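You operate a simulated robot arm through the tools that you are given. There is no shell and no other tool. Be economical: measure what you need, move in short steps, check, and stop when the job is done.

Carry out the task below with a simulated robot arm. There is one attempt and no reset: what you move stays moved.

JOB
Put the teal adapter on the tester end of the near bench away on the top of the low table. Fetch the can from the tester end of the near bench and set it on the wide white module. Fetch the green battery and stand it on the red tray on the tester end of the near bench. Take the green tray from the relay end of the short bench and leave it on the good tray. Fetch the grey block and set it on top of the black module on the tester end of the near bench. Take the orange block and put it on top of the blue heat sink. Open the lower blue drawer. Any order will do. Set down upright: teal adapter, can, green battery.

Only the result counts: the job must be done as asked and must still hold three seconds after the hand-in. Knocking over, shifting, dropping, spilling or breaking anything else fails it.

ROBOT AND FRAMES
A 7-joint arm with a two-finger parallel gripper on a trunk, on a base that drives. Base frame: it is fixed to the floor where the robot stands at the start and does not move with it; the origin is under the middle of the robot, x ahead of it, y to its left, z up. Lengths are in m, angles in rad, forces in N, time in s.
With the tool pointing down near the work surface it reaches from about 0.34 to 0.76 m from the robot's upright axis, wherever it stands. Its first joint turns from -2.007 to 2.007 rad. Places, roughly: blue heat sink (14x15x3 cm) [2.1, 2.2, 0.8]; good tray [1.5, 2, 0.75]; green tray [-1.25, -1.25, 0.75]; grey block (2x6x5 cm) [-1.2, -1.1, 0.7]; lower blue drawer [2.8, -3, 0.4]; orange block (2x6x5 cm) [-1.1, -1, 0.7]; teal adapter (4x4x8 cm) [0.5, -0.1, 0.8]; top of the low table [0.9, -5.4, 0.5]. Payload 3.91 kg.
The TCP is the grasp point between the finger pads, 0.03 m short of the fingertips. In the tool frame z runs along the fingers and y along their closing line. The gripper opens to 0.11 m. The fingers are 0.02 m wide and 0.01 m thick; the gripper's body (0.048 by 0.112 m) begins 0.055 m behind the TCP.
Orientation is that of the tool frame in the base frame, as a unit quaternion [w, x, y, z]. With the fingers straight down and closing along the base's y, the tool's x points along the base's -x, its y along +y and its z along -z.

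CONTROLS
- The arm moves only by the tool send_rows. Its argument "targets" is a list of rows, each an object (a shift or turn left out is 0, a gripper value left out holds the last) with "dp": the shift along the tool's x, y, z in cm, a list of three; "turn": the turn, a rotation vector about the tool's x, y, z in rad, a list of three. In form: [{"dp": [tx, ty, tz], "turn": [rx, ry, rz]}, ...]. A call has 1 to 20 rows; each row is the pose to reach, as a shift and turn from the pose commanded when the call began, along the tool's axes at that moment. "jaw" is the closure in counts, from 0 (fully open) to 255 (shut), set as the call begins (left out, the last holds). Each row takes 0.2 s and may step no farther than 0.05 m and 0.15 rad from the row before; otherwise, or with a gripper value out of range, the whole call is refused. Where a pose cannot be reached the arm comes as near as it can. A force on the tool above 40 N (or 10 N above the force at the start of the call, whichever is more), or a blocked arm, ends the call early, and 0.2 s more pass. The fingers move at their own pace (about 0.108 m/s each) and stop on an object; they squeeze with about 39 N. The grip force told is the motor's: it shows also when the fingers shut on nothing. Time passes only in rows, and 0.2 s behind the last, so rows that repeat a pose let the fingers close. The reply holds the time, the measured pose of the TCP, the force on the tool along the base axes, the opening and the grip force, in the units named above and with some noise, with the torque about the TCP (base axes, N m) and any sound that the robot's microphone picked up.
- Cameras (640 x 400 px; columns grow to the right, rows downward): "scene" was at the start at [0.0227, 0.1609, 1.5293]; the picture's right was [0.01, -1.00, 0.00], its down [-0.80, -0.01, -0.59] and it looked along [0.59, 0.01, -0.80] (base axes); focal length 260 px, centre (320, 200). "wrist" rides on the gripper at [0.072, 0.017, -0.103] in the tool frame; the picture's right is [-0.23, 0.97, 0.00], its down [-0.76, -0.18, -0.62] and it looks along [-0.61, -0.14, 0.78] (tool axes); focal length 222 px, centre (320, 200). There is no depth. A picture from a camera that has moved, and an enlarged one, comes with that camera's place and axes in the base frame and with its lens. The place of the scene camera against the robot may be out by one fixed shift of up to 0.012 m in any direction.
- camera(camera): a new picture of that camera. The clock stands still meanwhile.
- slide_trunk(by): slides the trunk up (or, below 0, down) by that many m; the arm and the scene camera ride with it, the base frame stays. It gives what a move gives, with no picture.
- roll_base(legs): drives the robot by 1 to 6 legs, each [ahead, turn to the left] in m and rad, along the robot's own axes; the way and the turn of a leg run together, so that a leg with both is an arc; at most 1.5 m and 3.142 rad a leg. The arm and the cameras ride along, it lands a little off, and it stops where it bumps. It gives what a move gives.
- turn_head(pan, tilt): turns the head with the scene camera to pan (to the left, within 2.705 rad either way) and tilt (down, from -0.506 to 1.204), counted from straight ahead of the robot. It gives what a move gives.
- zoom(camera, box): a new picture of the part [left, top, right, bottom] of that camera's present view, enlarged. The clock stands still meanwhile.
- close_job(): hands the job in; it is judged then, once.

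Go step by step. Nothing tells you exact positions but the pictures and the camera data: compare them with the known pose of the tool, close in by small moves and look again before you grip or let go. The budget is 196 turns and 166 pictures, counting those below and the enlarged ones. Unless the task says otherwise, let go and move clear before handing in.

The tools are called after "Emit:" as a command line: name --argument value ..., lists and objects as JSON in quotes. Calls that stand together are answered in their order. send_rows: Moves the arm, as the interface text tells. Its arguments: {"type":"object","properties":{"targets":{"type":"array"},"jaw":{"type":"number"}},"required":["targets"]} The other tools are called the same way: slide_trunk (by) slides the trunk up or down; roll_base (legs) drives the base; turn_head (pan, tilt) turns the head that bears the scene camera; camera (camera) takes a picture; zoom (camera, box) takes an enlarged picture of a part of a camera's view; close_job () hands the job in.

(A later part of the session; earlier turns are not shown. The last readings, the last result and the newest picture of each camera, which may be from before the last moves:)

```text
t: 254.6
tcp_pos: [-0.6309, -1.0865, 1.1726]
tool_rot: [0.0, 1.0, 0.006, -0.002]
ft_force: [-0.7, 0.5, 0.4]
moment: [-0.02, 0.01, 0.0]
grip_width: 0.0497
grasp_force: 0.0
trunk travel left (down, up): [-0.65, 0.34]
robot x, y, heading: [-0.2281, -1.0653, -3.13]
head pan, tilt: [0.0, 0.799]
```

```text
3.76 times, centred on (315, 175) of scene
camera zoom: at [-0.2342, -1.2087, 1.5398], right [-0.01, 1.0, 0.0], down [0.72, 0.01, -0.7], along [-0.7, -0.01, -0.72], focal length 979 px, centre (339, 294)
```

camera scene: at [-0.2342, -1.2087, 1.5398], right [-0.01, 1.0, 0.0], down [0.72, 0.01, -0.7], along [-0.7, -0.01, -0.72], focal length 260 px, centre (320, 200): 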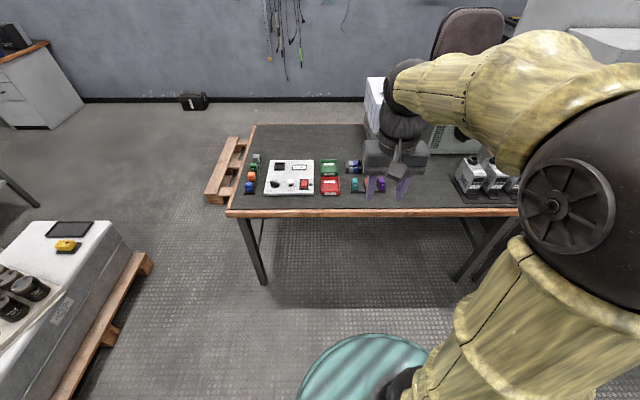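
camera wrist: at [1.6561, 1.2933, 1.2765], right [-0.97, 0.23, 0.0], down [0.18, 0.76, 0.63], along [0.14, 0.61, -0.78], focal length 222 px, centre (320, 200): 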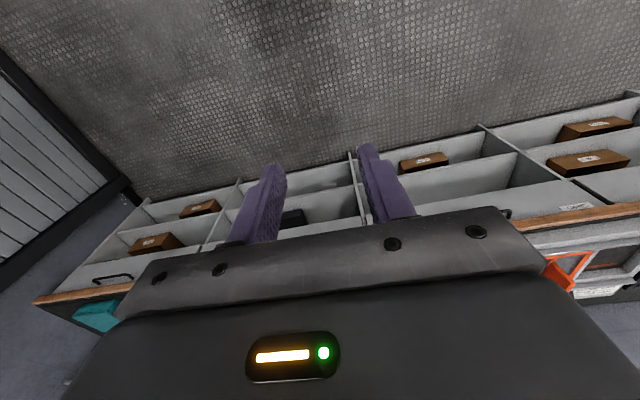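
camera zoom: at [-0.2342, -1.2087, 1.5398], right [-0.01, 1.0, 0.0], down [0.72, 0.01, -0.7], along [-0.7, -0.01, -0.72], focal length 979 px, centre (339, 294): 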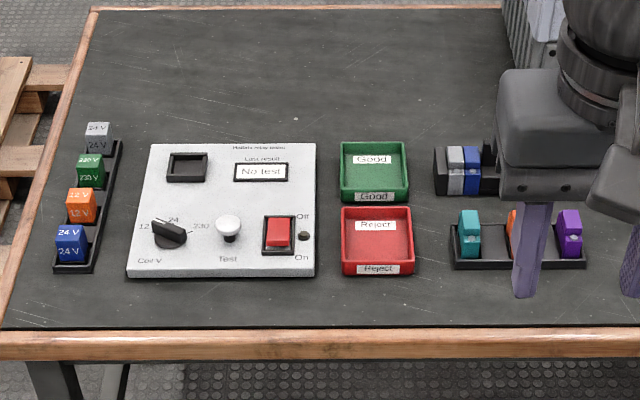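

Green tray at about (-1.24,-1.18); blocks stand in two racks nearby. I drive closer and look with the wrist camera.

Emit:
roll_base --legs '[[0.27, 0]]'

Emit:
send_rows --targets '[{"dp": [-3, -3, 4]}, {"dp": [-6, -6, 8]}, {"dp": [-9, -9, 12]}, {"dp": [-12, -10, 16]}, {"dp": [-13, -11, 19]}, {"dp": [-13, -11, 19]}]' --jaw 0

Emit:
camera --camera "wrist"

Emit:
camera --camera "scene"

```text
t: 256.5
tcp_pos: [-0.9024, -1.0893, 1.1728]
tool_rot: [-0.001, 1.0, 0.005, -0.001]
ft_force: [-1.0, -0.1, -0.4]
moment: [0.02, -0.06, 0.01]
grip_width: 0.0493
grasp_force: 0.1
trunk travel left (down, up): [-0.65, 0.34]
robot x, y, heading: [-0.4967, -1.0621, -3.134]
head pan, tilt: [0.0, 0.799]
```

```text
refused: row 1 steps farther than a row can; nothing moved
```

```text
104 pictures are left
camera wrist: at [-0.829, -1.1052, 1.2762], right [-0.22, -0.98, 0.0], down [-0.76, 0.17, 0.63], along [-0.61, 0.14, -0.78], focal length 222 px, centre (320, 200)
```

wrist: 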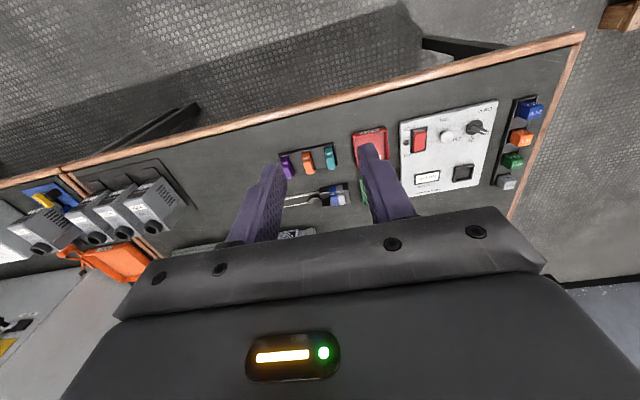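

```text
103 pictures are left
camera scene: at [-0.5074, -1.2116, 1.5397], right [-0.01, 1.0, 0.0], down [0.72, 0.01, -0.7], along [-0.7, -0.01, -0.72], focal length 260 px, centre (320, 200)
```

scene: 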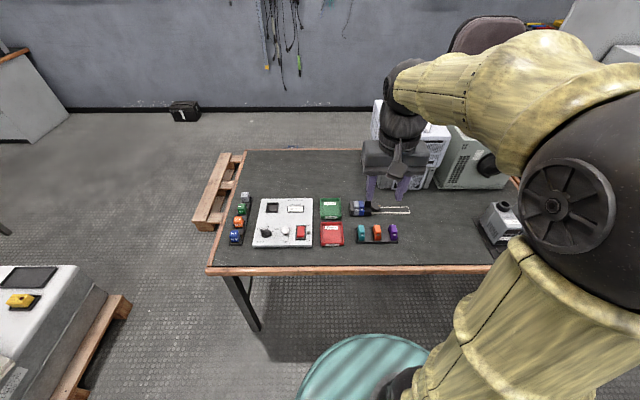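

Emit:
zoom --camera "scene" --box '[310, 185, 420, 255]'

Emit:
send_rows --targets '[{"dp": [-2, 0, 3]}, {"dp": [-4, 0, 7]}, {"dp": [-7, 0, 11]}, {"dp": [-10, 0, 14]}, {"dp": [-13, 0, 17]}, {"dp": [-15, 0, 20]}, {"dp": [-15, 0, 20]}]' --jaw 0

Emit:
camera --camera "wrist"

```text
5.71 times, centred on (365, 220) of scene
camera zoom: at [-0.5074, -1.2116, 1.5397], right [-0.01, 1.0, 0.0], down [0.72, 0.01, -0.7], along [-0.7, -0.01, -0.72], focal length 1486 px, centre (63, 86)
```

zoom: 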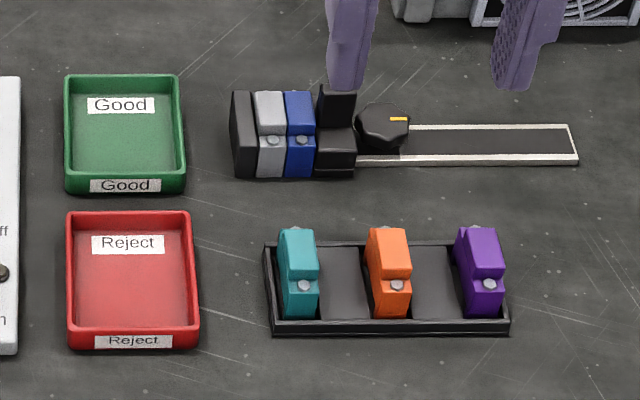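

```text
t: 258.1
tcp_pos: [-1.0532, -1.0888, 0.9738]
tool_rot: [-0.002, 1.0, 0.005, -0.003]
ft_force: [0.6, -0.3, 0.3]
moment: [-0.02, 0.02, -0.02]
grip_width: 0.1099
grasp_force: 0.1
trunk travel left (down, up): [-0.65, 0.34]
robot x, y, heading: [-0.4921, -1.0673, -3.134]
head pan, tilt: [0.0, 0.799]
```

```text
101 pictures are left
camera wrist: at [-0.9788, -1.1061, 1.0773], right [-0.22, -0.98, 0.0], down [-0.76, 0.17, 0.63], along [-0.61, 0.14, -0.78], focal length 222 px, centre (320, 200)
```

wrist: 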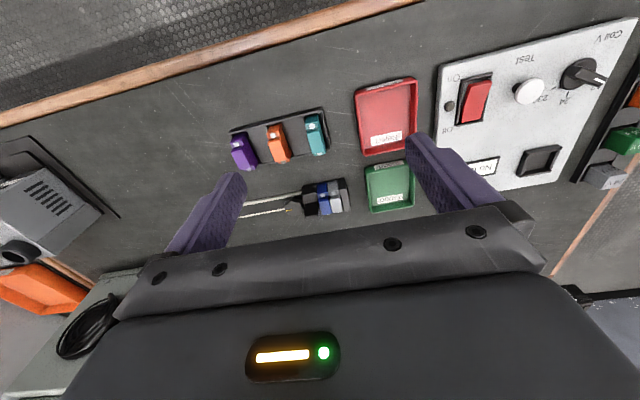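

The grey block sits between a black stop and the blue block, so I'll grasp it across its 6 cm length. Moving above and turning the jaws 90°.

Emit:
send_rows --targets '[{"dp": [-3, 0, 1], "turn": [0, 0, 0.143]}, {"dp": [-6, -0.3, 2], "turn": [0, 0, 0.286]}, {"dp": [-9, -0.6, 3], "turn": [0, 0, 0.429]}, {"dp": [-12, -1, 5], "turn": [0, 0, 0.572]}, {"dp": [-14, -1.5, 7], "turn": [0, 0, 0.715]}, {"dp": [-16.5, -1.5, 7], "turn": [0, 0, 0.858]}, {"dp": [-16.5, -1.5, 7], "turn": [0, 0, 1.0]}, {"dp": [-16.5, -1.5, 7], "turn": [0, 0, 1.144]}, {"dp": [-16.5, -1.5, 7], "turn": [0, 0, 1.287]}, {"dp": [-16.5, -1.5, 7], "turn": [0, 0, 1.43]}, {"dp": [-16.5, -1.5, 7], "turn": [0, 0, 1.56]}, {"dp": [-16.5, -1.5, 7], "turn": [0, 0, 1.56]}]'

Emit:
camera --camera "wrist"

Emit:
camera --camera "scene"

```text
t: 260.7
tcp_pos: [-1.2201, -1.0753, 0.9048]
tool_rot: [0.001, 0.714, -0.7, -0.002]
ft_force: [0.7, 0.9, -0.6]
moment: [0.02, -0.01, 0.03]
grip_width: 0.1102
grasp_force: 0.0
trunk travel left (down, up): [-0.65, 0.34]
robot x, y, heading: [-0.4943, -1.0701, -3.132]
head pan, tilt: [0.0, 0.799]
```

```text
100 pictures are left
camera wrist: at [-1.233, -1.1493, 1.0082], right [-0.98, 0.21, 0.0], down [0.17, 0.76, 0.62], along [0.13, 0.61, -0.78], focal length 222 px, centre (320, 200)
```

wrist: 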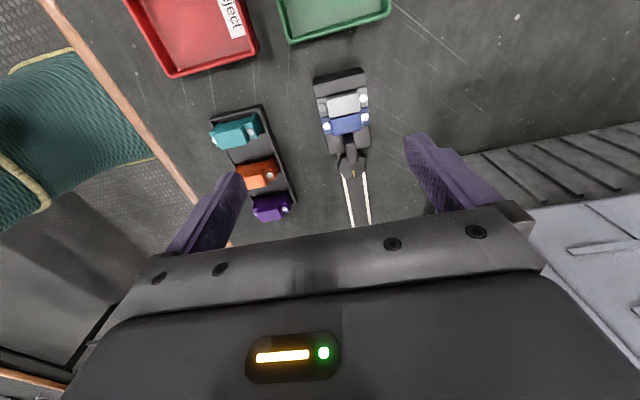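

```text
99 pictures are left
camera scene: at [-0.5065, -1.2116, 1.5397], right [-0.01, 1.0, 0.0], down [0.72, 0.01, -0.7], along [-0.7, -0.01, -0.72], focal length 260 px, centre (320, 200)
```

scene: 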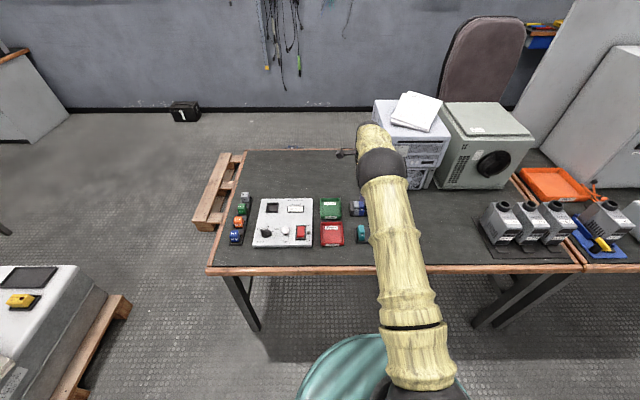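

Emit:
zoom --camera "wrist" --box '[200, 50, 400, 180]'

```text
3.08 times, centred on (300, 115) of wrist
camera zoom: at [-1.233, -1.1493, 1.0082], right [-0.98, 0.21, 0.0], down [0.17, 0.76, 0.62], along [0.13, 0.61, -0.78], focal length 684 px, centre (382, 462)
```

zoom: 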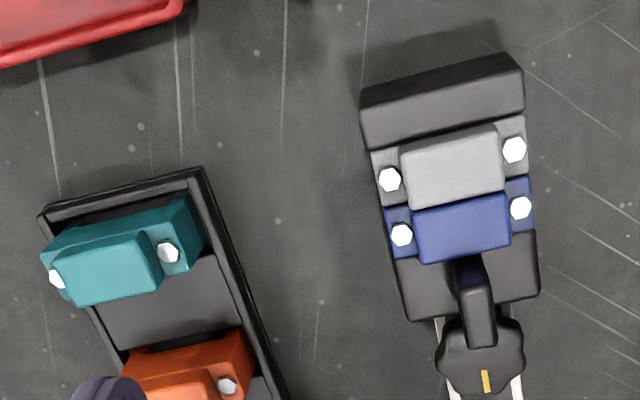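

Grey block centre is (-1.243,-1.077). I drive 6 cm closer to stay within reach and align.

Emit:
roll_base --legs '[[0.06, 0]]'

```text
t: 261.7
tcp_pos: [-1.2794, -1.077, 0.9039]
tool_rot: [0.0, 0.715, -0.699, -0.002]
ft_force: [0.7, -0.4, 0.3]
moment: [0.04, -0.01, 0.01]
grip_width: 0.11
grasp_force: 0.0
trunk travel left (down, up): [-0.65, 0.34]
robot x, y, heading: [-0.5549, -1.0667, -3.132]
head pan, tilt: [0.0, 0.799]
```

Emit:
send_rows --targets '[{"dp": [0, -2, 2], "turn": [0, 0, 0.02]}, {"dp": [0, -3.6, 5], "turn": [0, 0, 0.02]}, {"dp": [0, -3.6, 7.4], "turn": [0, 0, 0.02]}, {"dp": [0, -3.6, 7.4], "turn": [0, 0, 0.02]}]'

Emit:
camera --camera "wrist"

```text
t: 262.7
tcp_pos: [-1.2434, -1.0761, 0.8293]
tool_rot: [0.0, 0.708, -0.706, -0.002]
ft_force: [0.9, 0.1, -0.5]
moment: [0.02, 0.02, 0.0]
grip_width: 0.1099
grasp_force: 0.0
trunk travel left (down, up): [-0.65, 0.34]
robot x, y, heading: [-0.5575, -1.0701, -3.128]
head pan, tilt: [0.0, 0.799]
```

```text
97 pictures are left
camera wrist: at [-1.2589, -1.1496, 0.9337], right [-0.97, 0.23, 0.0], down [0.18, 0.76, 0.62], along [0.14, 0.61, -0.78], focal length 222 px, centre (320, 200)
```

wrist: 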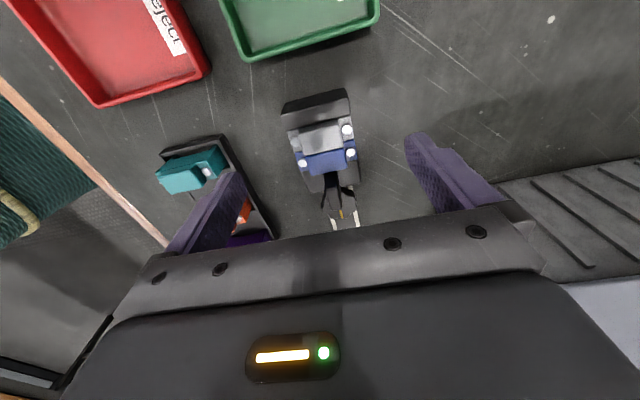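

Aligned. Lowering around the grey block with jaws at about 9 cm.

Emit:
send_rows --targets '[{"dp": [0.25, 0, 2]}, {"dp": [0.25, 0, 4.5]}, {"dp": [0.25, 0, 6]}, {"dp": [0.25, 0, 6.7]}, {"dp": [0.25, 0, 6.7]}]' --jaw 40

Emit:
camera --camera "wrist"

```text
t: 263.9
tcp_pos: [-1.2432, -1.0778, 0.7626]
tool_rot: [0.0, -0.707, 0.707, 0.002]
ft_force: [0.4, -0.3, -0.6]
moment: [0.01, 0.01, 0.03]
grip_width: 0.0924
grasp_force: 0.0
trunk travel left (down, up): [-0.65, 0.34]
robot x, y, heading: [-0.5544, -1.0663, -3.131]
head pan, tilt: [0.0, 0.799]
```

```text
96 pictures are left
camera wrist: at [-1.2591, -1.1512, 0.867], right [-0.97, 0.23, 0.0], down [0.18, 0.76, 0.62], along [0.14, 0.61, -0.78], focal length 222 px, centre (320, 200)
```

wrist: 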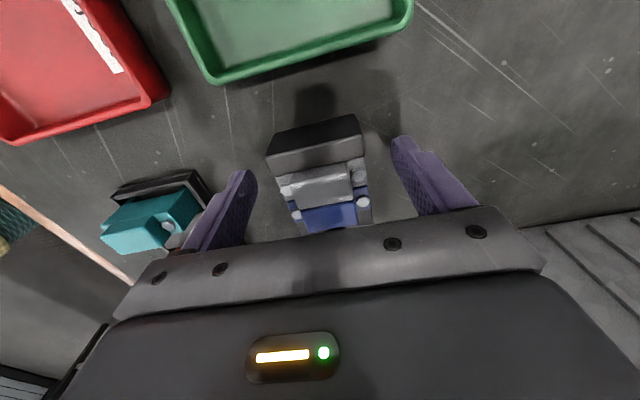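

Grey block is between the fingers. Closing.

Emit:
send_rows --targets '[{"dp": [0, 0, 0]}, {"dp": [0, 0, 0]}, {"dp": [0, 0, 0]}]' --jaw 255

Emit:
camera --camera "wrist"

```text
t: 264.7
tcp_pos: [-1.2425, -1.0774, 0.7639]
tool_rot: [-0.001, -0.707, 0.707, 0.002]
ft_force: [5.3, 0.5, 0.4]
moment: [0.03, -0.13, 0.09]
grip_width: 0.0528
grasp_force: 39.0
trunk travel left (down, up): [-0.65, 0.34]
robot x, y, heading: [-0.5593, -1.0691, -3.132]
head pan, tilt: [0.0, 0.799]
```

```text
95 pictures are left
camera wrist: at [-1.2583, -1.1511, 0.867], right [-0.97, 0.23, 0.0], down [0.18, 0.76, 0.62], along [0.14, 0.61, -0.78], focal length 222 px, centre (320, 200)
```

wrist: 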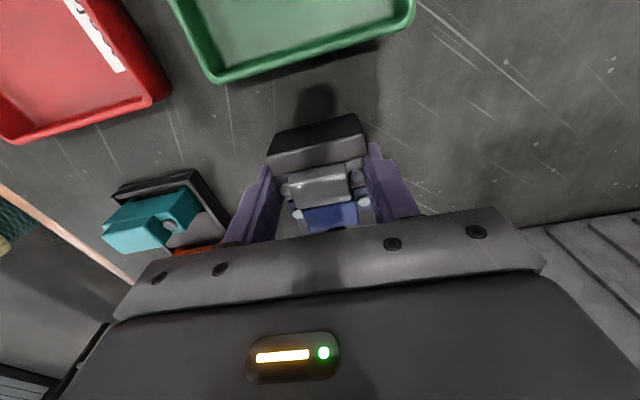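

Gripped at 5.3 cm. Lifting slowly and checking that only grey comes up.

Emit:
send_rows --targets '[{"dp": [0, 0, -0.5]}, {"dp": [0, 0, -1]}, {"dp": [0, 0, -1.5]}, {"dp": [0, 0, -2]}, {"dp": [0, 0, -2.5]}]'

Emit:
camera --camera "wrist"

```text
t: 265.9
tcp_pos: [-1.2448, -1.0784, 0.7892]
tool_rot: [0.002, 0.708, -0.707, -0.003]
ft_force: [-0.8, 1.0, 0.6]
moment: [0.07, -0.03, 0.02]
grip_width: 0.0526
grasp_force: 39.2
trunk travel left (down, up): [-0.65, 0.34]
robot x, y, heading: [-0.5569, -1.0649, -3.125]
head pan, tilt: [0.0, 0.799]
```

```text
94 pictures are left
camera wrist: at [-1.2597, -1.1513, 0.8932], right [-0.97, 0.23, 0.01], down [0.18, 0.76, 0.62], along [0.14, 0.61, -0.78], focal length 222 px, centre (320, 200)
```

wrist: 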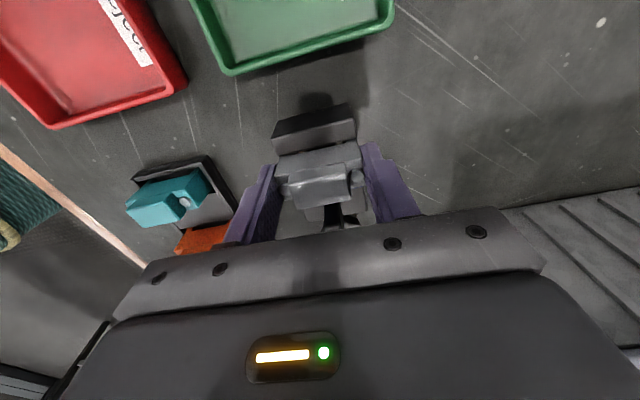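

Emit:
send_rows --targets '[{"dp": [0, 0, -3]}, {"dp": [0, 0, -7]}, {"dp": [0, 0, -11]}, {"dp": [0, 0, -14]}, {"dp": [0, 0, -14]}]'

Emit:
camera --camera "wrist"

Emit:
zoom --camera "scene" --box '[310, 140, 470, 260]'

```text
t: 267.1
tcp_pos: [-1.2434, -1.0776, 0.9282]
tool_rot: [-0.001, -0.707, 0.708, 0.002]
ft_force: [0.5, -0.9, 0.2]
moment: [0.04, 0.01, 0.02]
grip_width: 0.0529
grasp_force: 39.4
trunk travel left (down, up): [-0.65, 0.34]
robot x, y, heading: [-0.5522, -1.0691, -3.138]
head pan, tilt: [0.0, 0.799]
```

```text
93 pictures are left
camera wrist: at [-1.2587, -1.1516, 1.0315], right [-0.97, 0.23, 0.0], down [0.18, 0.76, 0.62], along [0.14, 0.61, -0.78], focal length 222 px, centre (320, 200)
```

wrist: 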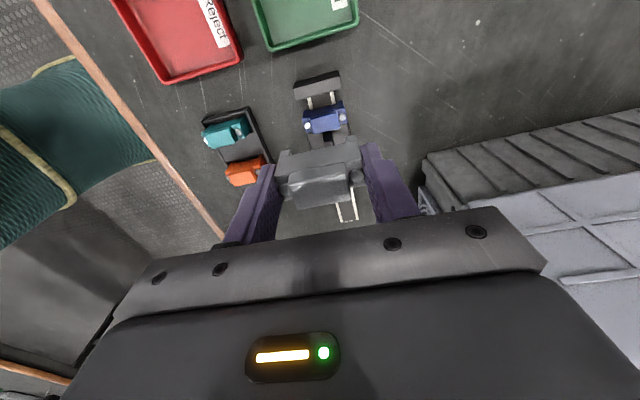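

```text
3.33 times, centred on (390, 200) of scene
camera zoom: at [-0.5666, -1.2122, 1.5397], right [-0.01, 1.0, 0.0], down [0.72, 0.01, -0.7], along [-0.7, -0.01, -0.72], focal length 867 px, centre (87, 200)
```

zoom: 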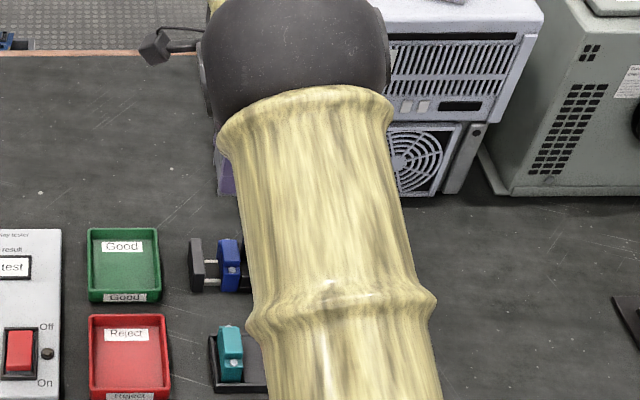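

Only grey came up. Fold in and drive to the near bench.

Emit:
send_rows --targets '[{"dp": [0, -4, -2]}, {"dp": [0, -8, -4]}, {"dp": [0, -12, -6]}, {"dp": [0, -16, -8]}, {"dp": [0, -20, -10]}, {"dp": [0, -24, -12]}, {"dp": [0, -28, -12]}, {"dp": [0, -28, -12]}]'

Emit:
roll_base --legs '[[-0.3, 0], [0, -1.58], [1.12, 0], [0, -1.571], [0.2, 0]]'

Emit:
turn_head --pan 0.0 --tilt 0.9

Emit:
camera --camera "scene"

```text
t: 268.9
tcp_pos: [-0.963, -1.078, 1.0475]
tool_rot: [0.001, 0.708, -0.706, -0.002]
ft_force: [0.3, 0.2, -0.9]
moment: [-0.01, -0.01, -0.01]
grip_width: 0.0525
grasp_force: 38.6
trunk travel left (down, up): [-0.65, 0.34]
robot x, y, heading: [-0.5572, -1.0663, -3.131]
head pan, tilt: [0.0, 0.799]
```

```text
t: 285.1
tcp_pos: [0.3514, 0.0697, 1.0478]
tool_rot: [0.002, 0.712, 0.702, 0.001]
ft_force: [-0.2, 0.0, -0.8]
moment: [0.01, 0.01, 0.0]
grip_width: 0.0528
grasp_force: 39.0
trunk travel left (down, up): [-0.65, 0.34]
robot x, y, heading: [-0.0545, 0.059, 0.001]
head pan, tilt: [0.0, 0.799]
```

```text
t: 285.8
tcp_pos: [0.3523, 0.0694, 1.0478]
tool_rot: [0.002, 0.711, 0.703, 0.0]
ft_force: [-0.3, -0.7, -0.8]
moment: [0.0, -0.04, 0.04]
grip_width: 0.0529
grasp_force: 39.3
trunk travel left (down, up): [-0.65, 0.34]
robot x, y, heading: [-0.053, 0.0622, -0.002]
head pan, tilt: [0.0, 0.901]
```

```text
91 pictures are left
camera scene: at [-0.0312, 0.2224, 1.5319], right [0.0, -1.0, 0.0], down [-0.78, 0.0, -0.62], along [0.62, 0.0, -0.78], focal length 260 px, centre (320, 200)
```

scene: 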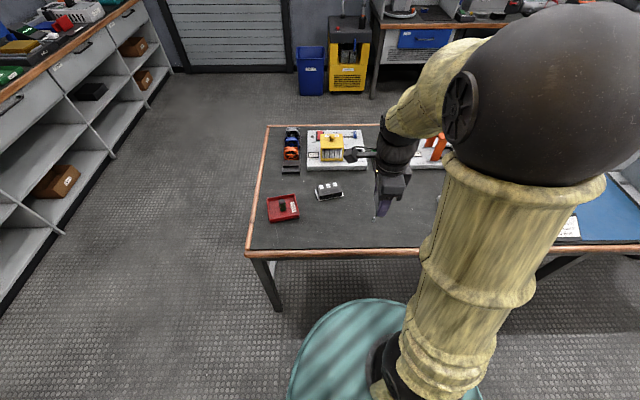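

Emit:
zoom --camera "scene" --box '[250, 120, 410, 230]'

```text
3.64 times, centred on (330, 175) of scene
camera zoom: at [-0.0312, 0.2224, 1.5319], right [0.0, -1.0, 0.0], down [-0.78, 0.0, -0.62], along [0.62, 0.0, -0.78], focal length 946 px, centre (284, 291)
```

zoom: 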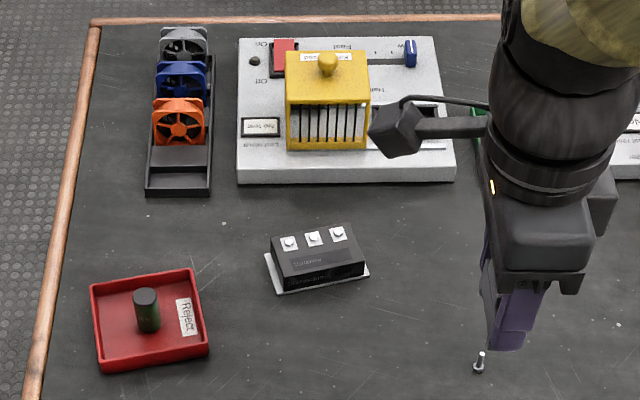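

Black module's flat top part is near (0.62,0.18), yawed about 0.235 rad. I carry the block above it and turn it to match.

Emit:
send_rows --targets '[{"dp": [1.5, 3, 0], "turn": [0, 0, -0.139]}, {"dp": [3, 6, 0], "turn": [0, 0, -0.278]}, {"dp": [4.5, 9, 1], "turn": [0, 0, -0.417]}, {"dp": [6, 12, 2], "turn": [0, 0, -0.556]}, {"dp": [7.5, 15, 3], "turn": [0, 0, -0.695]}, {"dp": [9, 18, 4], "turn": [0, 0, -0.834]}, {"dp": [10, 21, 5], "turn": [0, 0, -0.973]}, {"dp": [11, 24, 6], "turn": [0, 0, -1.112]}, {"dp": [11, 24, 7], "turn": [0, 0, -1.251]}, {"dp": [11, 24, 9], "turn": [0, 0, -1.39]}, {"dp": [11, 24, 9], "turn": [0, 0, -1.529]}, {"dp": [11, 24, 9], "turn": [0, 0, -1.668]}, {"dp": [11, 24, 9], "turn": [0, 0, -1.806]}, {"dp": [11, 24, 9], "turn": [0, 0, -1.806]}]'

Emit:
camera --camera "wrist"

Emit:
zoom --camera "wrist" --box '[220, 40, 420, 165]'

```text
t: 288.8
tcp_pos: [0.5919, 0.1765, 0.9603]
tool_rot: [0.002, -0.113, 0.994, -0.001]
ft_force: [-0.2, -0.3, 0.1]
moment: [-0.01, 0.04, 0.0]
grip_width: 0.0529
grasp_force: 38.9
trunk travel left (down, up): [-0.65, 0.34]
robot x, y, heading: [-0.0526, 0.0681, 0.003]
head pan, tilt: [0.0, 0.901]
```

```text
89 pictures are left
camera wrist: at [0.5184, 0.1765, 1.0624], right [0.0, 1.0, 0.0], down [0.78, 0.0, 0.63], along [0.63, 0.0, -0.78], focal length 222 px, centre (320, 200)
```

wrist: 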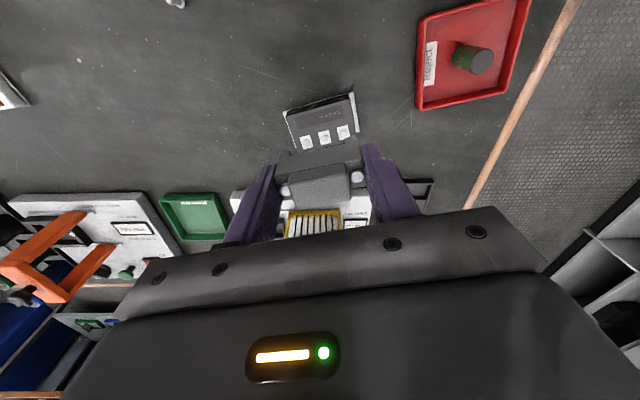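

```text
3.20 times, centred on (320, 102) of wrist
camera zoom: at [0.5184, 0.1765, 1.0624], right [0.0, 1.0, 0.0], down [0.78, 0.0, 0.63], along [0.63, 0.0, -0.78], focal length 711 px, centre (320, 512)
```

zoom: 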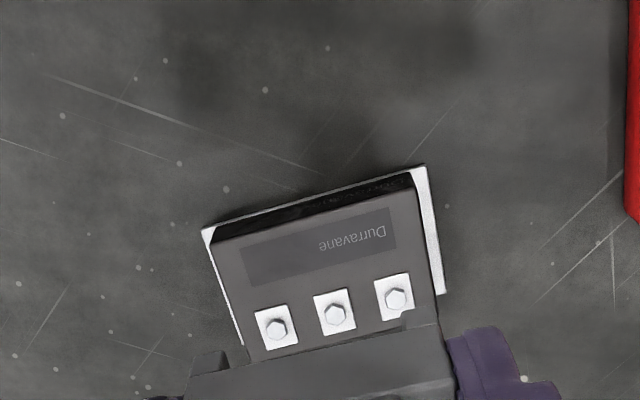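

Target for the block is (0.622,0.177) on the flat label area. Moving over and lowering to just above.

Emit:
send_rows --targets '[{"dp": [-1.5, -0.3, 3], "turn": [0, 0, -0.025]}, {"dp": [-2.9, -0.7, 7], "turn": [0, 0, -0.025]}, {"dp": [-2.9, -0.7, 11], "turn": [0, 0, -0.025]}, {"dp": [-2.9, -0.7, 14], "turn": [0, 0, -0.025]}, {"dp": [-2.9, -0.7, 14.8], "turn": [0, 0, -0.025]}, {"dp": [-2.9, -0.7, 14.8], "turn": [0, 0, -0.025]}]'

Emit:
camera --camera "wrist"

Emit:
zoom --camera "scene" --box '[290, 150, 400, 220]'

```text
t: 290.2
tcp_pos: [0.6219, 0.178, 0.8112]
tool_rot: [0.002, -0.124, 0.992, -0.001]
ft_force: [-0.2, 0.5, -1.0]
moment: [-0.01, -0.01, -0.03]
grip_width: 0.0526
grasp_force: 38.8
trunk travel left (down, up): [-0.65, 0.34]
robot x, y, heading: [-0.0563, 0.0621, -0.002]
head pan, tilt: [0.0, 0.901]
```

```text
87 pictures are left
camera wrist: at [0.5492, 0.1743, 0.9146], right [-0.02, 1.0, 0.0], down [0.78, 0.02, 0.63], along [0.63, 0.01, -0.78], focal length 222 px, centre (320, 200)
```

wrist: 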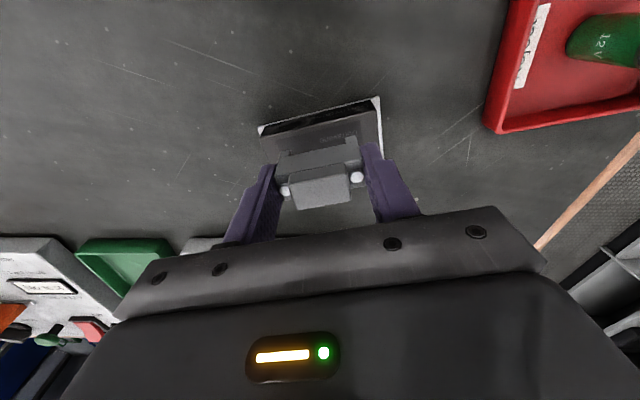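

```text
5.71 times, centred on (345, 185) of scene
camera zoom: at [-0.031, 0.2224, 1.5318], right [0.0, -1.0, 0.0], down [-0.78, 0.0, -0.62], along [0.62, 0.0, -0.78], focal length 1486 px, centre (177, 286)
```

zoom: 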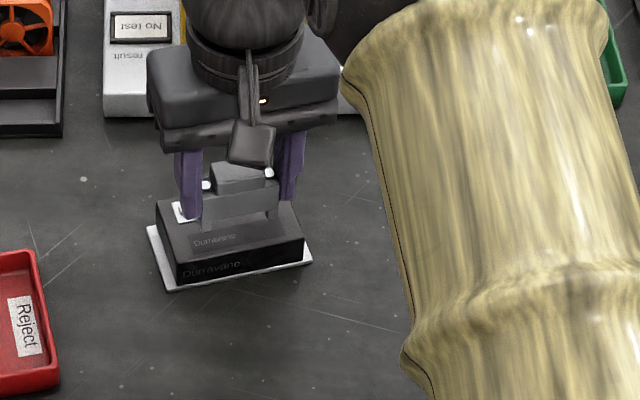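

Emit:
send_rows --targets '[{"dp": [0, 0, 0.4]}, {"dp": [0, 0, 0.8]}, {"dp": [0, 0, 1.2]}]'

Emit:
zoom --camera "scene" --box '[290, 150, 400, 220]'

```text
t: 291.0
tcp_pos: [0.6231, 0.176, 0.7984]
tool_rot: [0.002, -0.125, 0.992, 0.0]
ft_force: [1.0, 0.5, -0.2]
moment: [0.0, 0.0, 0.0]
grip_width: 0.0531
grasp_force: 39.4
trunk travel left (down, up): [-0.65, 0.34]
robot x, y, heading: [-0.0539, 0.0616, 0.005]
head pan, tilt: [0.0, 0.901]
```

```text
5.71 times, centred on (345, 185) of scene
camera zoom: at [-0.031, 0.2224, 1.5318], right [0.0, -1.0, 0.0], down [-0.78, 0.0, -0.62], along [0.62, 0.0, -0.78], focal length 1486 px, centre (177, 286)
```

zoom: 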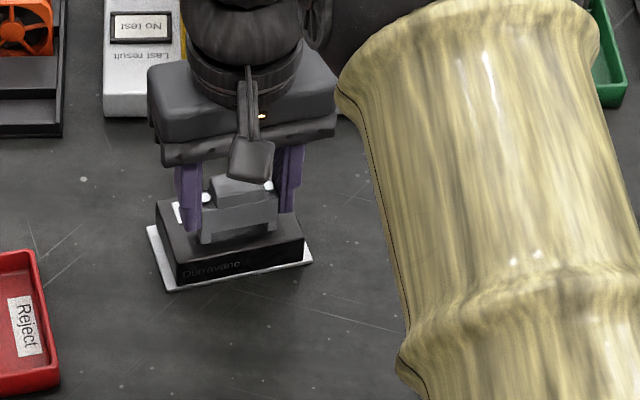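

Emit:
send_rows --targets '[{"dp": [0, 0, 0.2]}, {"dp": [0, 0, 0.4]}, {"dp": [0, 0, 0.6]}]'

```text
t: 291.8
tcp_pos: [0.6232, 0.1756, 0.7936]
tool_rot: [0.002, -0.124, 0.992, -0.001]
ft_force: [-0.4, -0.5, 0.6]
moment: [-0.01, -0.03, -0.01]
grip_width: 0.0528
grasp_force: 39.5
trunk travel left (down, up): [-0.65, 0.34]
robot x, y, heading: [-0.0573, 0.0596, 0.0]
head pan, tilt: [0.0, 0.901]
```

Emit:
send_rows --targets '[{"dp": [0, 0, 0.15]}, {"dp": [0, 0, 0.3]}, {"dp": [0, 0, 0.45]}]'

Emit:
zoom --camera "scene" --box '[290, 150, 400, 220]'

```text
t: 292.6
tcp_pos: [0.6233, 0.175, 0.792]
tool_rot: [0.006, -0.125, 0.992, 0.001]
ft_force: [-0.3, 0.0, 26.3]
moment: [0.1, 0.27, 0.0]
grip_width: 0.0527
grasp_force: 38.8
trunk travel left (down, up): [-0.65, 0.34]
robot x, y, heading: [-0.0584, 0.0637, -0.001]
head pan, tilt: [0.0, 0.901]
```

```text
5.71 times, centred on (345, 185) of scene
camera zoom: at [-0.0343, 0.2219, 1.5323], right [0.0, -1.0, 0.0], down [-0.78, 0.0, -0.62], along [0.62, 0.0, -0.78], focal length 1486 px, centre (177, 286)
```

zoom: 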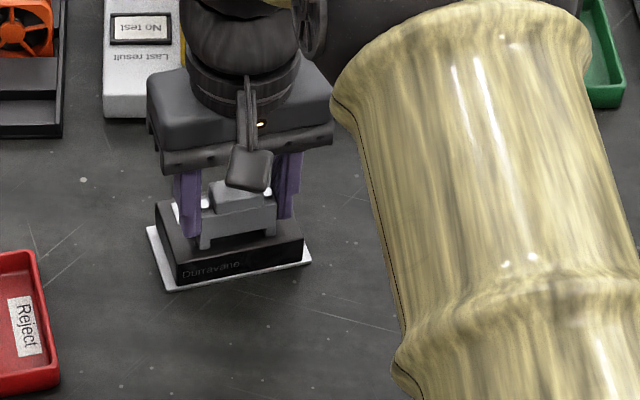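

Contact. Ease off, open a little, and rise.

Emit:
send_rows --targets '[{"dp": [0, 0, -0.25]}, {"dp": [0, 0, -0.25]}]'

Emit:
send_rows --targets '[{"dp": [0, 0, 0]}, {"dp": [0, 0, 0]}]' --jaw 80

Emit:
send_rows --targets '[{"dp": [0, 0, -2]}, {"dp": [0, 0, -6]}, {"dp": [0, 0, -10]}, {"dp": [0, 0, -15]}, {"dp": [5, 0, -20]}, {"dp": [9, 0, -22]}, {"dp": [9, 0, -22]}]'

Emit:
camera --camera "wrist"

Emit:
zoom --camera "scene" --box '[250, 120, 410, 230]'

```text
t: 293.2
tcp_pos: [0.6223, 0.1747, 0.7923]
tool_rot: [0.003, -0.125, 0.992, 0.0]
ft_force: [5.5, 1.6, 20.7]
moment: [0.1, -0.11, -0.03]
grip_width: 0.0527
grasp_force: 39.3
trunk travel left (down, up): [-0.65, 0.34]
robot x, y, heading: [-0.0564, 0.065, 0.002]
head pan, tilt: [0.0, 0.901]
```

```text
t: 293.8
tcp_pos: [0.6214, 0.1763, 0.79]
tool_rot: [0.001, -0.124, 0.992, 0.0]
ft_force: [0.2, -0.2, 0.0]
moment: [0.0, 0.01, -0.02]
grip_width: 0.0754
grasp_force: 0.0
trunk travel left (down, up): [-0.65, 0.34]
robot x, y, heading: [-0.0564, 0.0605, 0.002]
head pan, tilt: [0.0, 0.901]
```

```text
refused: row 5 steps farther than a row can; nothing moved
```

```text
83 pictures are left
camera wrist: at [0.5489, 0.1743, 0.8938], right [-0.02, 1.0, 0.0], down [0.78, 0.02, 0.62], along [0.62, 0.01, -0.78], focal length 222 px, centre (320, 200)
```

wrist: 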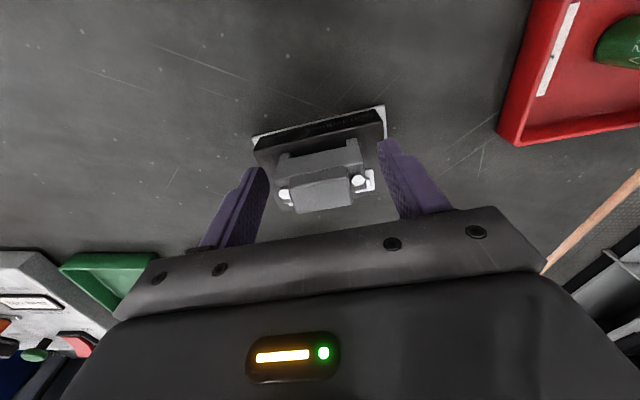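

```text
3.64 times, centred on (330, 175) of scene
camera zoom: at [-0.0309, 0.2225, 1.5317], right [0.0, -1.0, 0.0], down [-0.78, 0.0, -0.62], along [0.62, 0.0, -0.78], focal length 946 px, centre (284, 291)
```

zoom: 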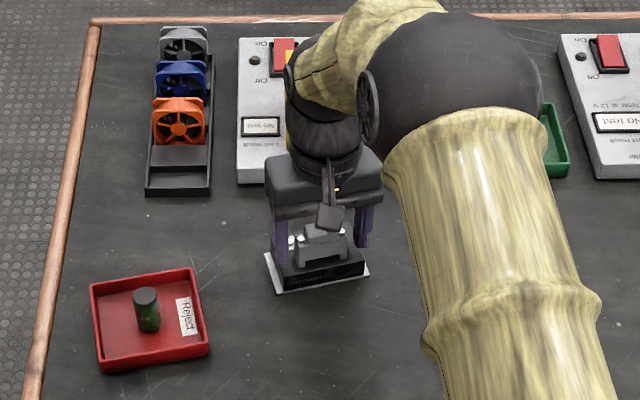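

Placed. Rising and folding.

Emit:
send_rows --targets '[{"dp": [0, 0, -2]}, {"dp": [0, 0, -6]}, {"dp": [0, 0, -10]}, {"dp": [0, 0, -14], "turn": [0, 0, 0.1]}, {"dp": [4, 0, -17], "turn": [0, 0, 0.2]}, {"dp": [8, 0, -19], "turn": [0, 0, 0.25]}, {"dp": [12, -2, -20], "turn": [0, 0, 0.25]}, {"dp": [16, -4, -22], "turn": [0, 0, 0.25]}, {"dp": [20, -6, -24], "turn": [0, 0, 0.25]}, {"dp": [20, -6, -24], "turn": [0, 0, 0.25]}]'

Emit:
zoom --camera "scene" --box '[250, 120, 410, 230]'

```text
t: 296.0
tcp_pos: [0.4433, 0.0701, 1.0309]
tool_rot: [0.001, 0.001, 1.0, 0.0]
ft_force: [0.2, -0.4, 0.8]
moment: [-0.02, 0.01, 0.0]
grip_width: 0.0755
grasp_force: 0.0
trunk travel left (down, up): [-0.65, 0.34]
robot x, y, heading: [-0.0565, 0.0615, 0.005]
head pan, tilt: [0.0, 0.901]
```

```text
3.64 times, centred on (330, 175) of scene
camera zoom: at [-0.0308, 0.2224, 1.5318], right [0.0, -1.0, 0.0], down [-0.78, 0.0, -0.62], along [0.62, 0.0, -0.78], focal length 946 px, centre (284, 291)
```

zoom: 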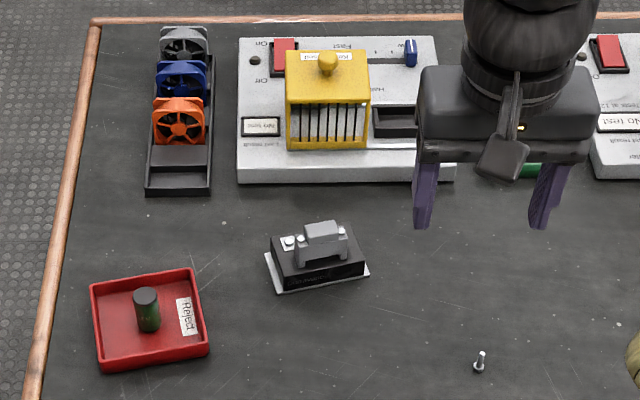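

Grey block stands on the black module. Driving back to the short bench for the orange block.

Emit:
roll_base --legs '[[-0.2, 0], [0, -1.575], [1.08, 0], [0, -1.571], [0.27, 0]]'

Emit:
camera --camera "wrist"

```text
t: 311.9
tcp_pos: [-1.0335, -1.0177, 1.0312]
tool_rot: [-0.001, 1.0, -0.004, -0.002]
ft_force: [-0.4, -0.1, 0.4]
moment: [0.01, 0.01, -0.02]
grip_width: 0.0754
grasp_force: 0.0
trunk travel left (down, up): [-0.65, 0.34]
robot x, y, heading: [-0.5347, -1.0109, 3.138]
head pan, tilt: [0.0, 0.901]
```

```text
80 pictures are left
camera wrist: at [-0.9593, -1.0364, 1.1346], right [-0.24, -0.97, 0.0], down [-0.76, 0.18, 0.63], along [-0.61, 0.15, -0.78], focal length 222 px, centre (320, 200)
```

wrist: 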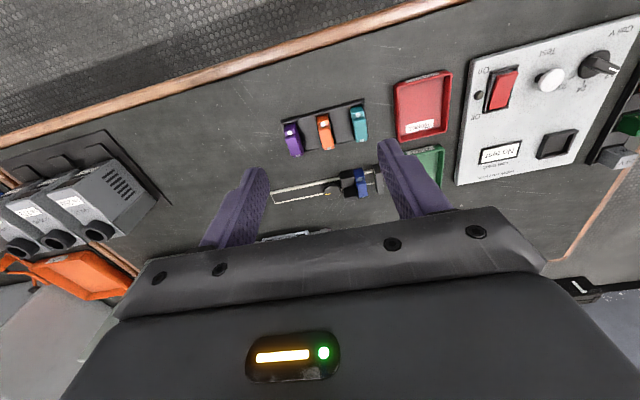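

Orange block near (-1.105,-1.010). Hover over it.

Emit:
send_rows --targets '[{"dp": [-2.5, -0.3, 3]}, {"dp": [-5, -0.5, 7]}, {"dp": [-7.2, -0.8, 11]}, {"dp": [-7.2, -0.8, 15]}, {"dp": [-7.2, -0.8, 15]}]' --jaw 145

Emit:
camera --camera "wrist"

Emit:
zoom --camera "wrist" --box '[240, 60, 400, 160]'

```text
t: 313.1
tcp_pos: [-1.1066, -1.0097, 0.8824]
tool_rot: [0.0, 1.0, -0.004, -0.003]
ft_force: [-0.2, -0.1, 0.4]
moment: [0.01, -0.01, 0.0]
grip_width: 0.0476
grasp_force: 0.0
trunk travel left (down, up): [-0.65, 0.34]
robot x, y, heading: [-0.5348, -1.0171, 3.138]
head pan, tilt: [0.0, 0.901]
```

```text
79 pictures are left
camera wrist: at [-1.0325, -1.0278, 0.9859], right [-0.24, -0.97, 0.0], down [-0.76, 0.18, 0.63], along [-0.61, 0.15, -0.78], focal length 222 px, centre (320, 200)
```

wrist: 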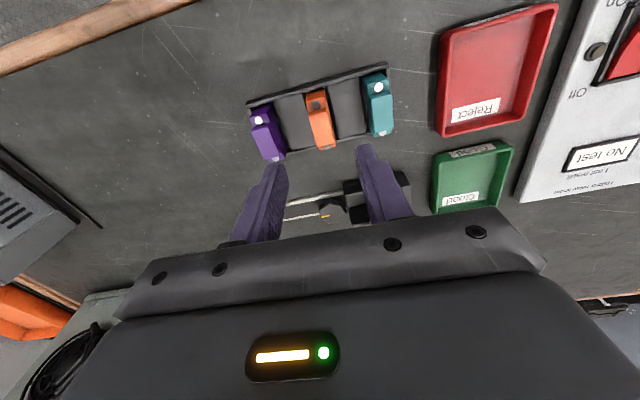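

```text
4.00 times, centred on (320, 110) of wrist
camera zoom: at [-1.0325, -1.0278, 0.9859], right [-0.24, -0.97, 0.0], down [-0.76, 0.18, 0.63], along [-0.61, 0.15, -0.78], focal length 888 px, centre (320, 560)
```

zoom: 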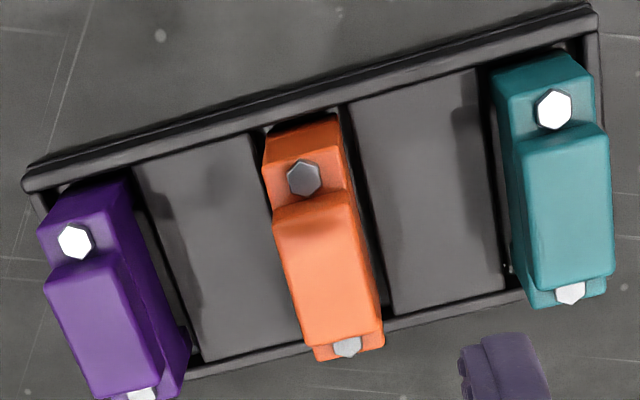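

Emit:
send_rows --targets '[{"dp": [-0.8, 0, 3]}, {"dp": [-0.8, 0, 6]}, {"dp": [-0.8, 0, 8.5]}, {"dp": [-0.8, 0, 9.2]}, {"dp": [-0.8, 0, 9.2]}]'

Emit:
camera --camera "wrist"

Emit:
zoom --camera "scene" --box '[310, 190, 420, 260]'

```text
t: 314.3
tcp_pos: [-1.1143, -1.0089, 0.7893]
tool_rot: [-0.001, 1.0, -0.004, -0.002]
ft_force: [-0.7, 1.1, 0.0]
moment: [0.0, 0.03, 0.03]
grip_width: 0.0471
grasp_force: 0.1
trunk travel left (down, up): [-0.65, 0.34]
robot x, y, heading: [-0.5329, -1.0134, 3.139]
head pan, tilt: [0.0, 0.901]
```

```text
77 pictures are left
camera wrist: at [-1.0405, -1.0277, 0.893], right [-0.24, -0.97, 0.0], down [-0.76, 0.18, 0.63], along [-0.61, 0.15, -0.78], focal length 222 px, centre (320, 200)
```

wrist: 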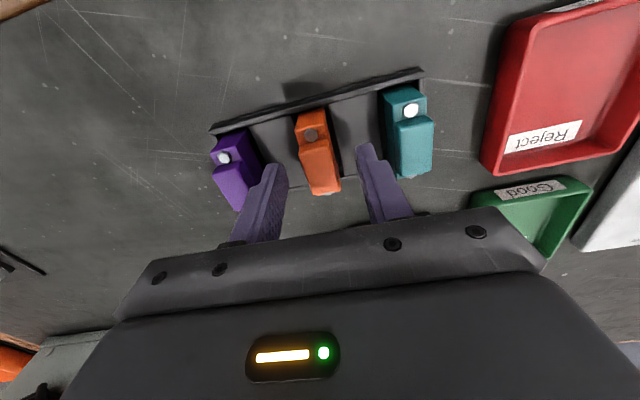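

```text
5.71 times, centred on (365, 225) of scene
camera zoom: at [-0.5415, -1.1601, 1.5318], right [0.0, 1.0, 0.0], down [0.78, 0.0, -0.62], along [-0.62, 0.0, -0.78], focal length 1486 px, centre (63, 57)
```

zoom: 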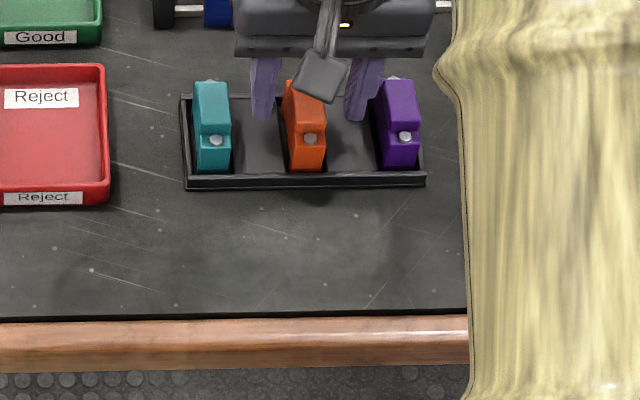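

Clear gaps on both sides. Lowering 2.2 cm and closing.

Emit:
send_rows --targets '[{"dp": [0, 0, 1]}, {"dp": [0, 0, 1.8]}, {"dp": [0, 0, 2.2]}, {"dp": [0, 0, 2.2]}]'

Emit:
send_rows --targets '[{"dp": [0, 0, 0]}, {"dp": [0, 0, 0]}, {"dp": [0, 0, 0]}]' --jaw 255

Emit:
send_rows --targets '[{"dp": [0, 0, -1]}, {"dp": [0, 0, -2]}, {"dp": [0, 0, -5]}, {"dp": [0, 0, -9]}, {"dp": [0, 0, -13]}, {"dp": [0, 0, -13]}]'

Emit:
camera --camera "wrist"

```text
t: 315.3
tcp_pos: [-1.1137, -1.0092, 0.7685]
tool_rot: [-0.002, 1.0, -0.004, -0.003]
ft_force: [0.3, 0.4, 0.9]
moment: [-0.04, -0.01, 0.02]
grip_width: 0.0473
grasp_force: 0.0
trunk travel left (down, up): [-0.65, 0.34]
robot x, y, heading: [-0.5341, -1.0143, 3.139]
head pan, tilt: [0.0, 0.901]
```

```text
t: 316.1
tcp_pos: [-1.1142, -1.0092, 0.7687]
tool_rot: [-0.001, 1.0, -0.005, 0.0]
ft_force: [0.1, -0.1, 0.7]
moment: [-0.02, 0.01, 0.01]
grip_width: 0.0191
grasp_force: 38.6
trunk travel left (down, up): [-0.65, 0.34]
robot x, y, heading: [-0.5325, -1.0153, 3.141]
head pan, tilt: [0.0, 0.901]
```

```text
t: 317.5
tcp_pos: [-1.1144, -1.0081, 0.8968]
tool_rot: [0.0, 1.0, -0.004, -0.001]
ft_force: [-0.2, 0.1, -0.3]
moment: [-0.01, 0.0, -0.01]
grip_width: 0.0193
grasp_force: 39.1
trunk travel left (down, up): [-0.65, 0.34]
robot x, y, heading: [-0.532, -1.0136, 3.142]
head pan, tilt: [0.0, 0.901]
```

```text
75 pictures are left
camera wrist: at [-1.0403, -1.0265, 1.0022], right [-0.24, -0.97, 0.0], down [-0.76, 0.18, 0.63], along [-0.61, 0.15, -0.78], focal length 222 px, centre (320, 200)
```

wrist: 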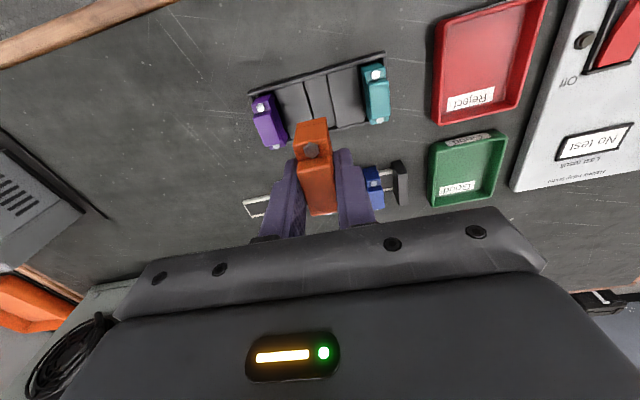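

Orange held. Fold and drive to the cabinet near the heat sink.

Emit:
send_rows --targets '[{"dp": [3, 0, -3]}, {"dp": [6, 0, -6]}, {"dp": [10, 0, -9]}, {"dp": [13, 0, -12]}, {"dp": [16, 0, -15]}, {"dp": [16, 0, -15]}]'

Emit:
roll_base --legs '[[-0.3, 0], [0, -1.571], [1.05, 0], [1.03, 0], [0, -1.571]]'

Emit:
roll_base --legs '[[1.2, 0], [1.1, 0], [0, 1.2]]'

Emit:
turn_head --pan 0.2 --tilt 0.6

Emit:
camera --camera "scene"

```text
t: 318.9
tcp_pos: [-0.952, -1.0111, 1.0464]
tool_rot: [-0.002, 1.0, -0.005, -0.002]
ft_force: [0.5, 0.1, -0.7]
moment: [-0.02, 0.06, -0.01]
grip_width: 0.0191
grasp_force: 38.3
trunk travel left (down, up): [-0.65, 0.34]
robot x, y, heading: [-0.5349, -1.0128, 3.141]
head pan, tilt: [0.0, 0.901]
```

```text
t: 338.6
tcp_pos: [0.1873, 1.0568, 1.0461]
tool_rot: [0.002, 0.006, 1.0, -0.001]
ft_force: [-0.2, -0.3, -0.3]
moment: [0.02, 0.03, -0.03]
grip_width: 0.0192
grasp_force: 39.5
trunk travel left (down, up): [-0.65, 0.34]
robot x, y, heading: [-0.2276, 1.0625, -0.004]
head pan, tilt: [0.0, 0.901]
```

```text
t: 352.9
tcp_pos: [2.2118, 1.4492, 1.0464]
tool_rot: [0.002, -0.57, 0.822, 0.001]
ft_force: [-0.1, 0.1, -1.6]
moment: [0.01, 0.0, 0.02]
grip_width: 0.0197
grasp_force: 38.9
trunk travel left (down, up): [-0.65, 0.34]
robot x, y, heading: [2.0685, 1.0573, 1.218]
head pan, tilt: [0.0, 0.901]
```

```text
t: 353.7
tcp_pos: [2.2124, 1.4481, 1.046]
tool_rot: [0.003, -0.57, 0.822, 0.0]
ft_force: [-0.7, 0.4, -0.8]
moment: [-0.03, 0.0, 0.01]
grip_width: 0.0194
grasp_force: 38.7
trunk travel left (down, up): [-0.65, 0.34]
robot x, y, heading: [2.0648, 1.0575, 1.216]
head pan, tilt: [0.201, 0.6]
```

```text
74 pictures are left
camera scene: at [1.9234, 1.1473, 1.5566], right [0.99, -0.15, 0.0], down [-0.09, -0.56, -0.82], along [0.12, 0.82, -0.57], focal length 260 px, centre (320, 200)
```

scene: 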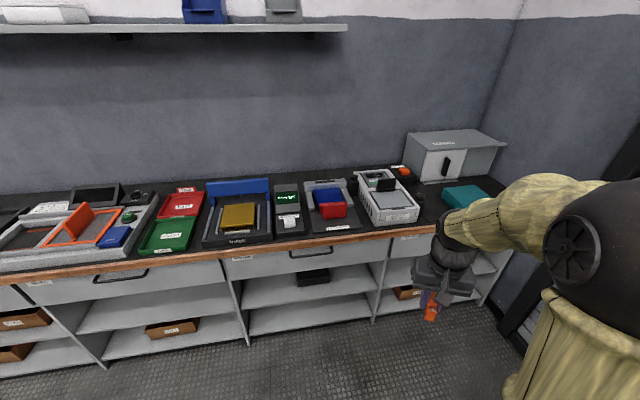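

Emit:
zoom --camera "scene" --box '[190, 150, 450, 270]'

```text
2.46 times, centred on (320, 210) of scene
camera zoom: at [1.9234, 1.1473, 1.5566], right [0.99, -0.15, 0.0], down [-0.09, -0.56, -0.82], along [0.12, 0.82, -0.57], focal length 640 px, centre (320, 175)
```

zoom: 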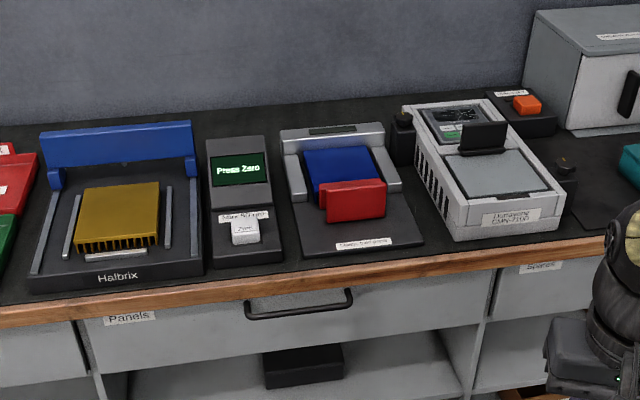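

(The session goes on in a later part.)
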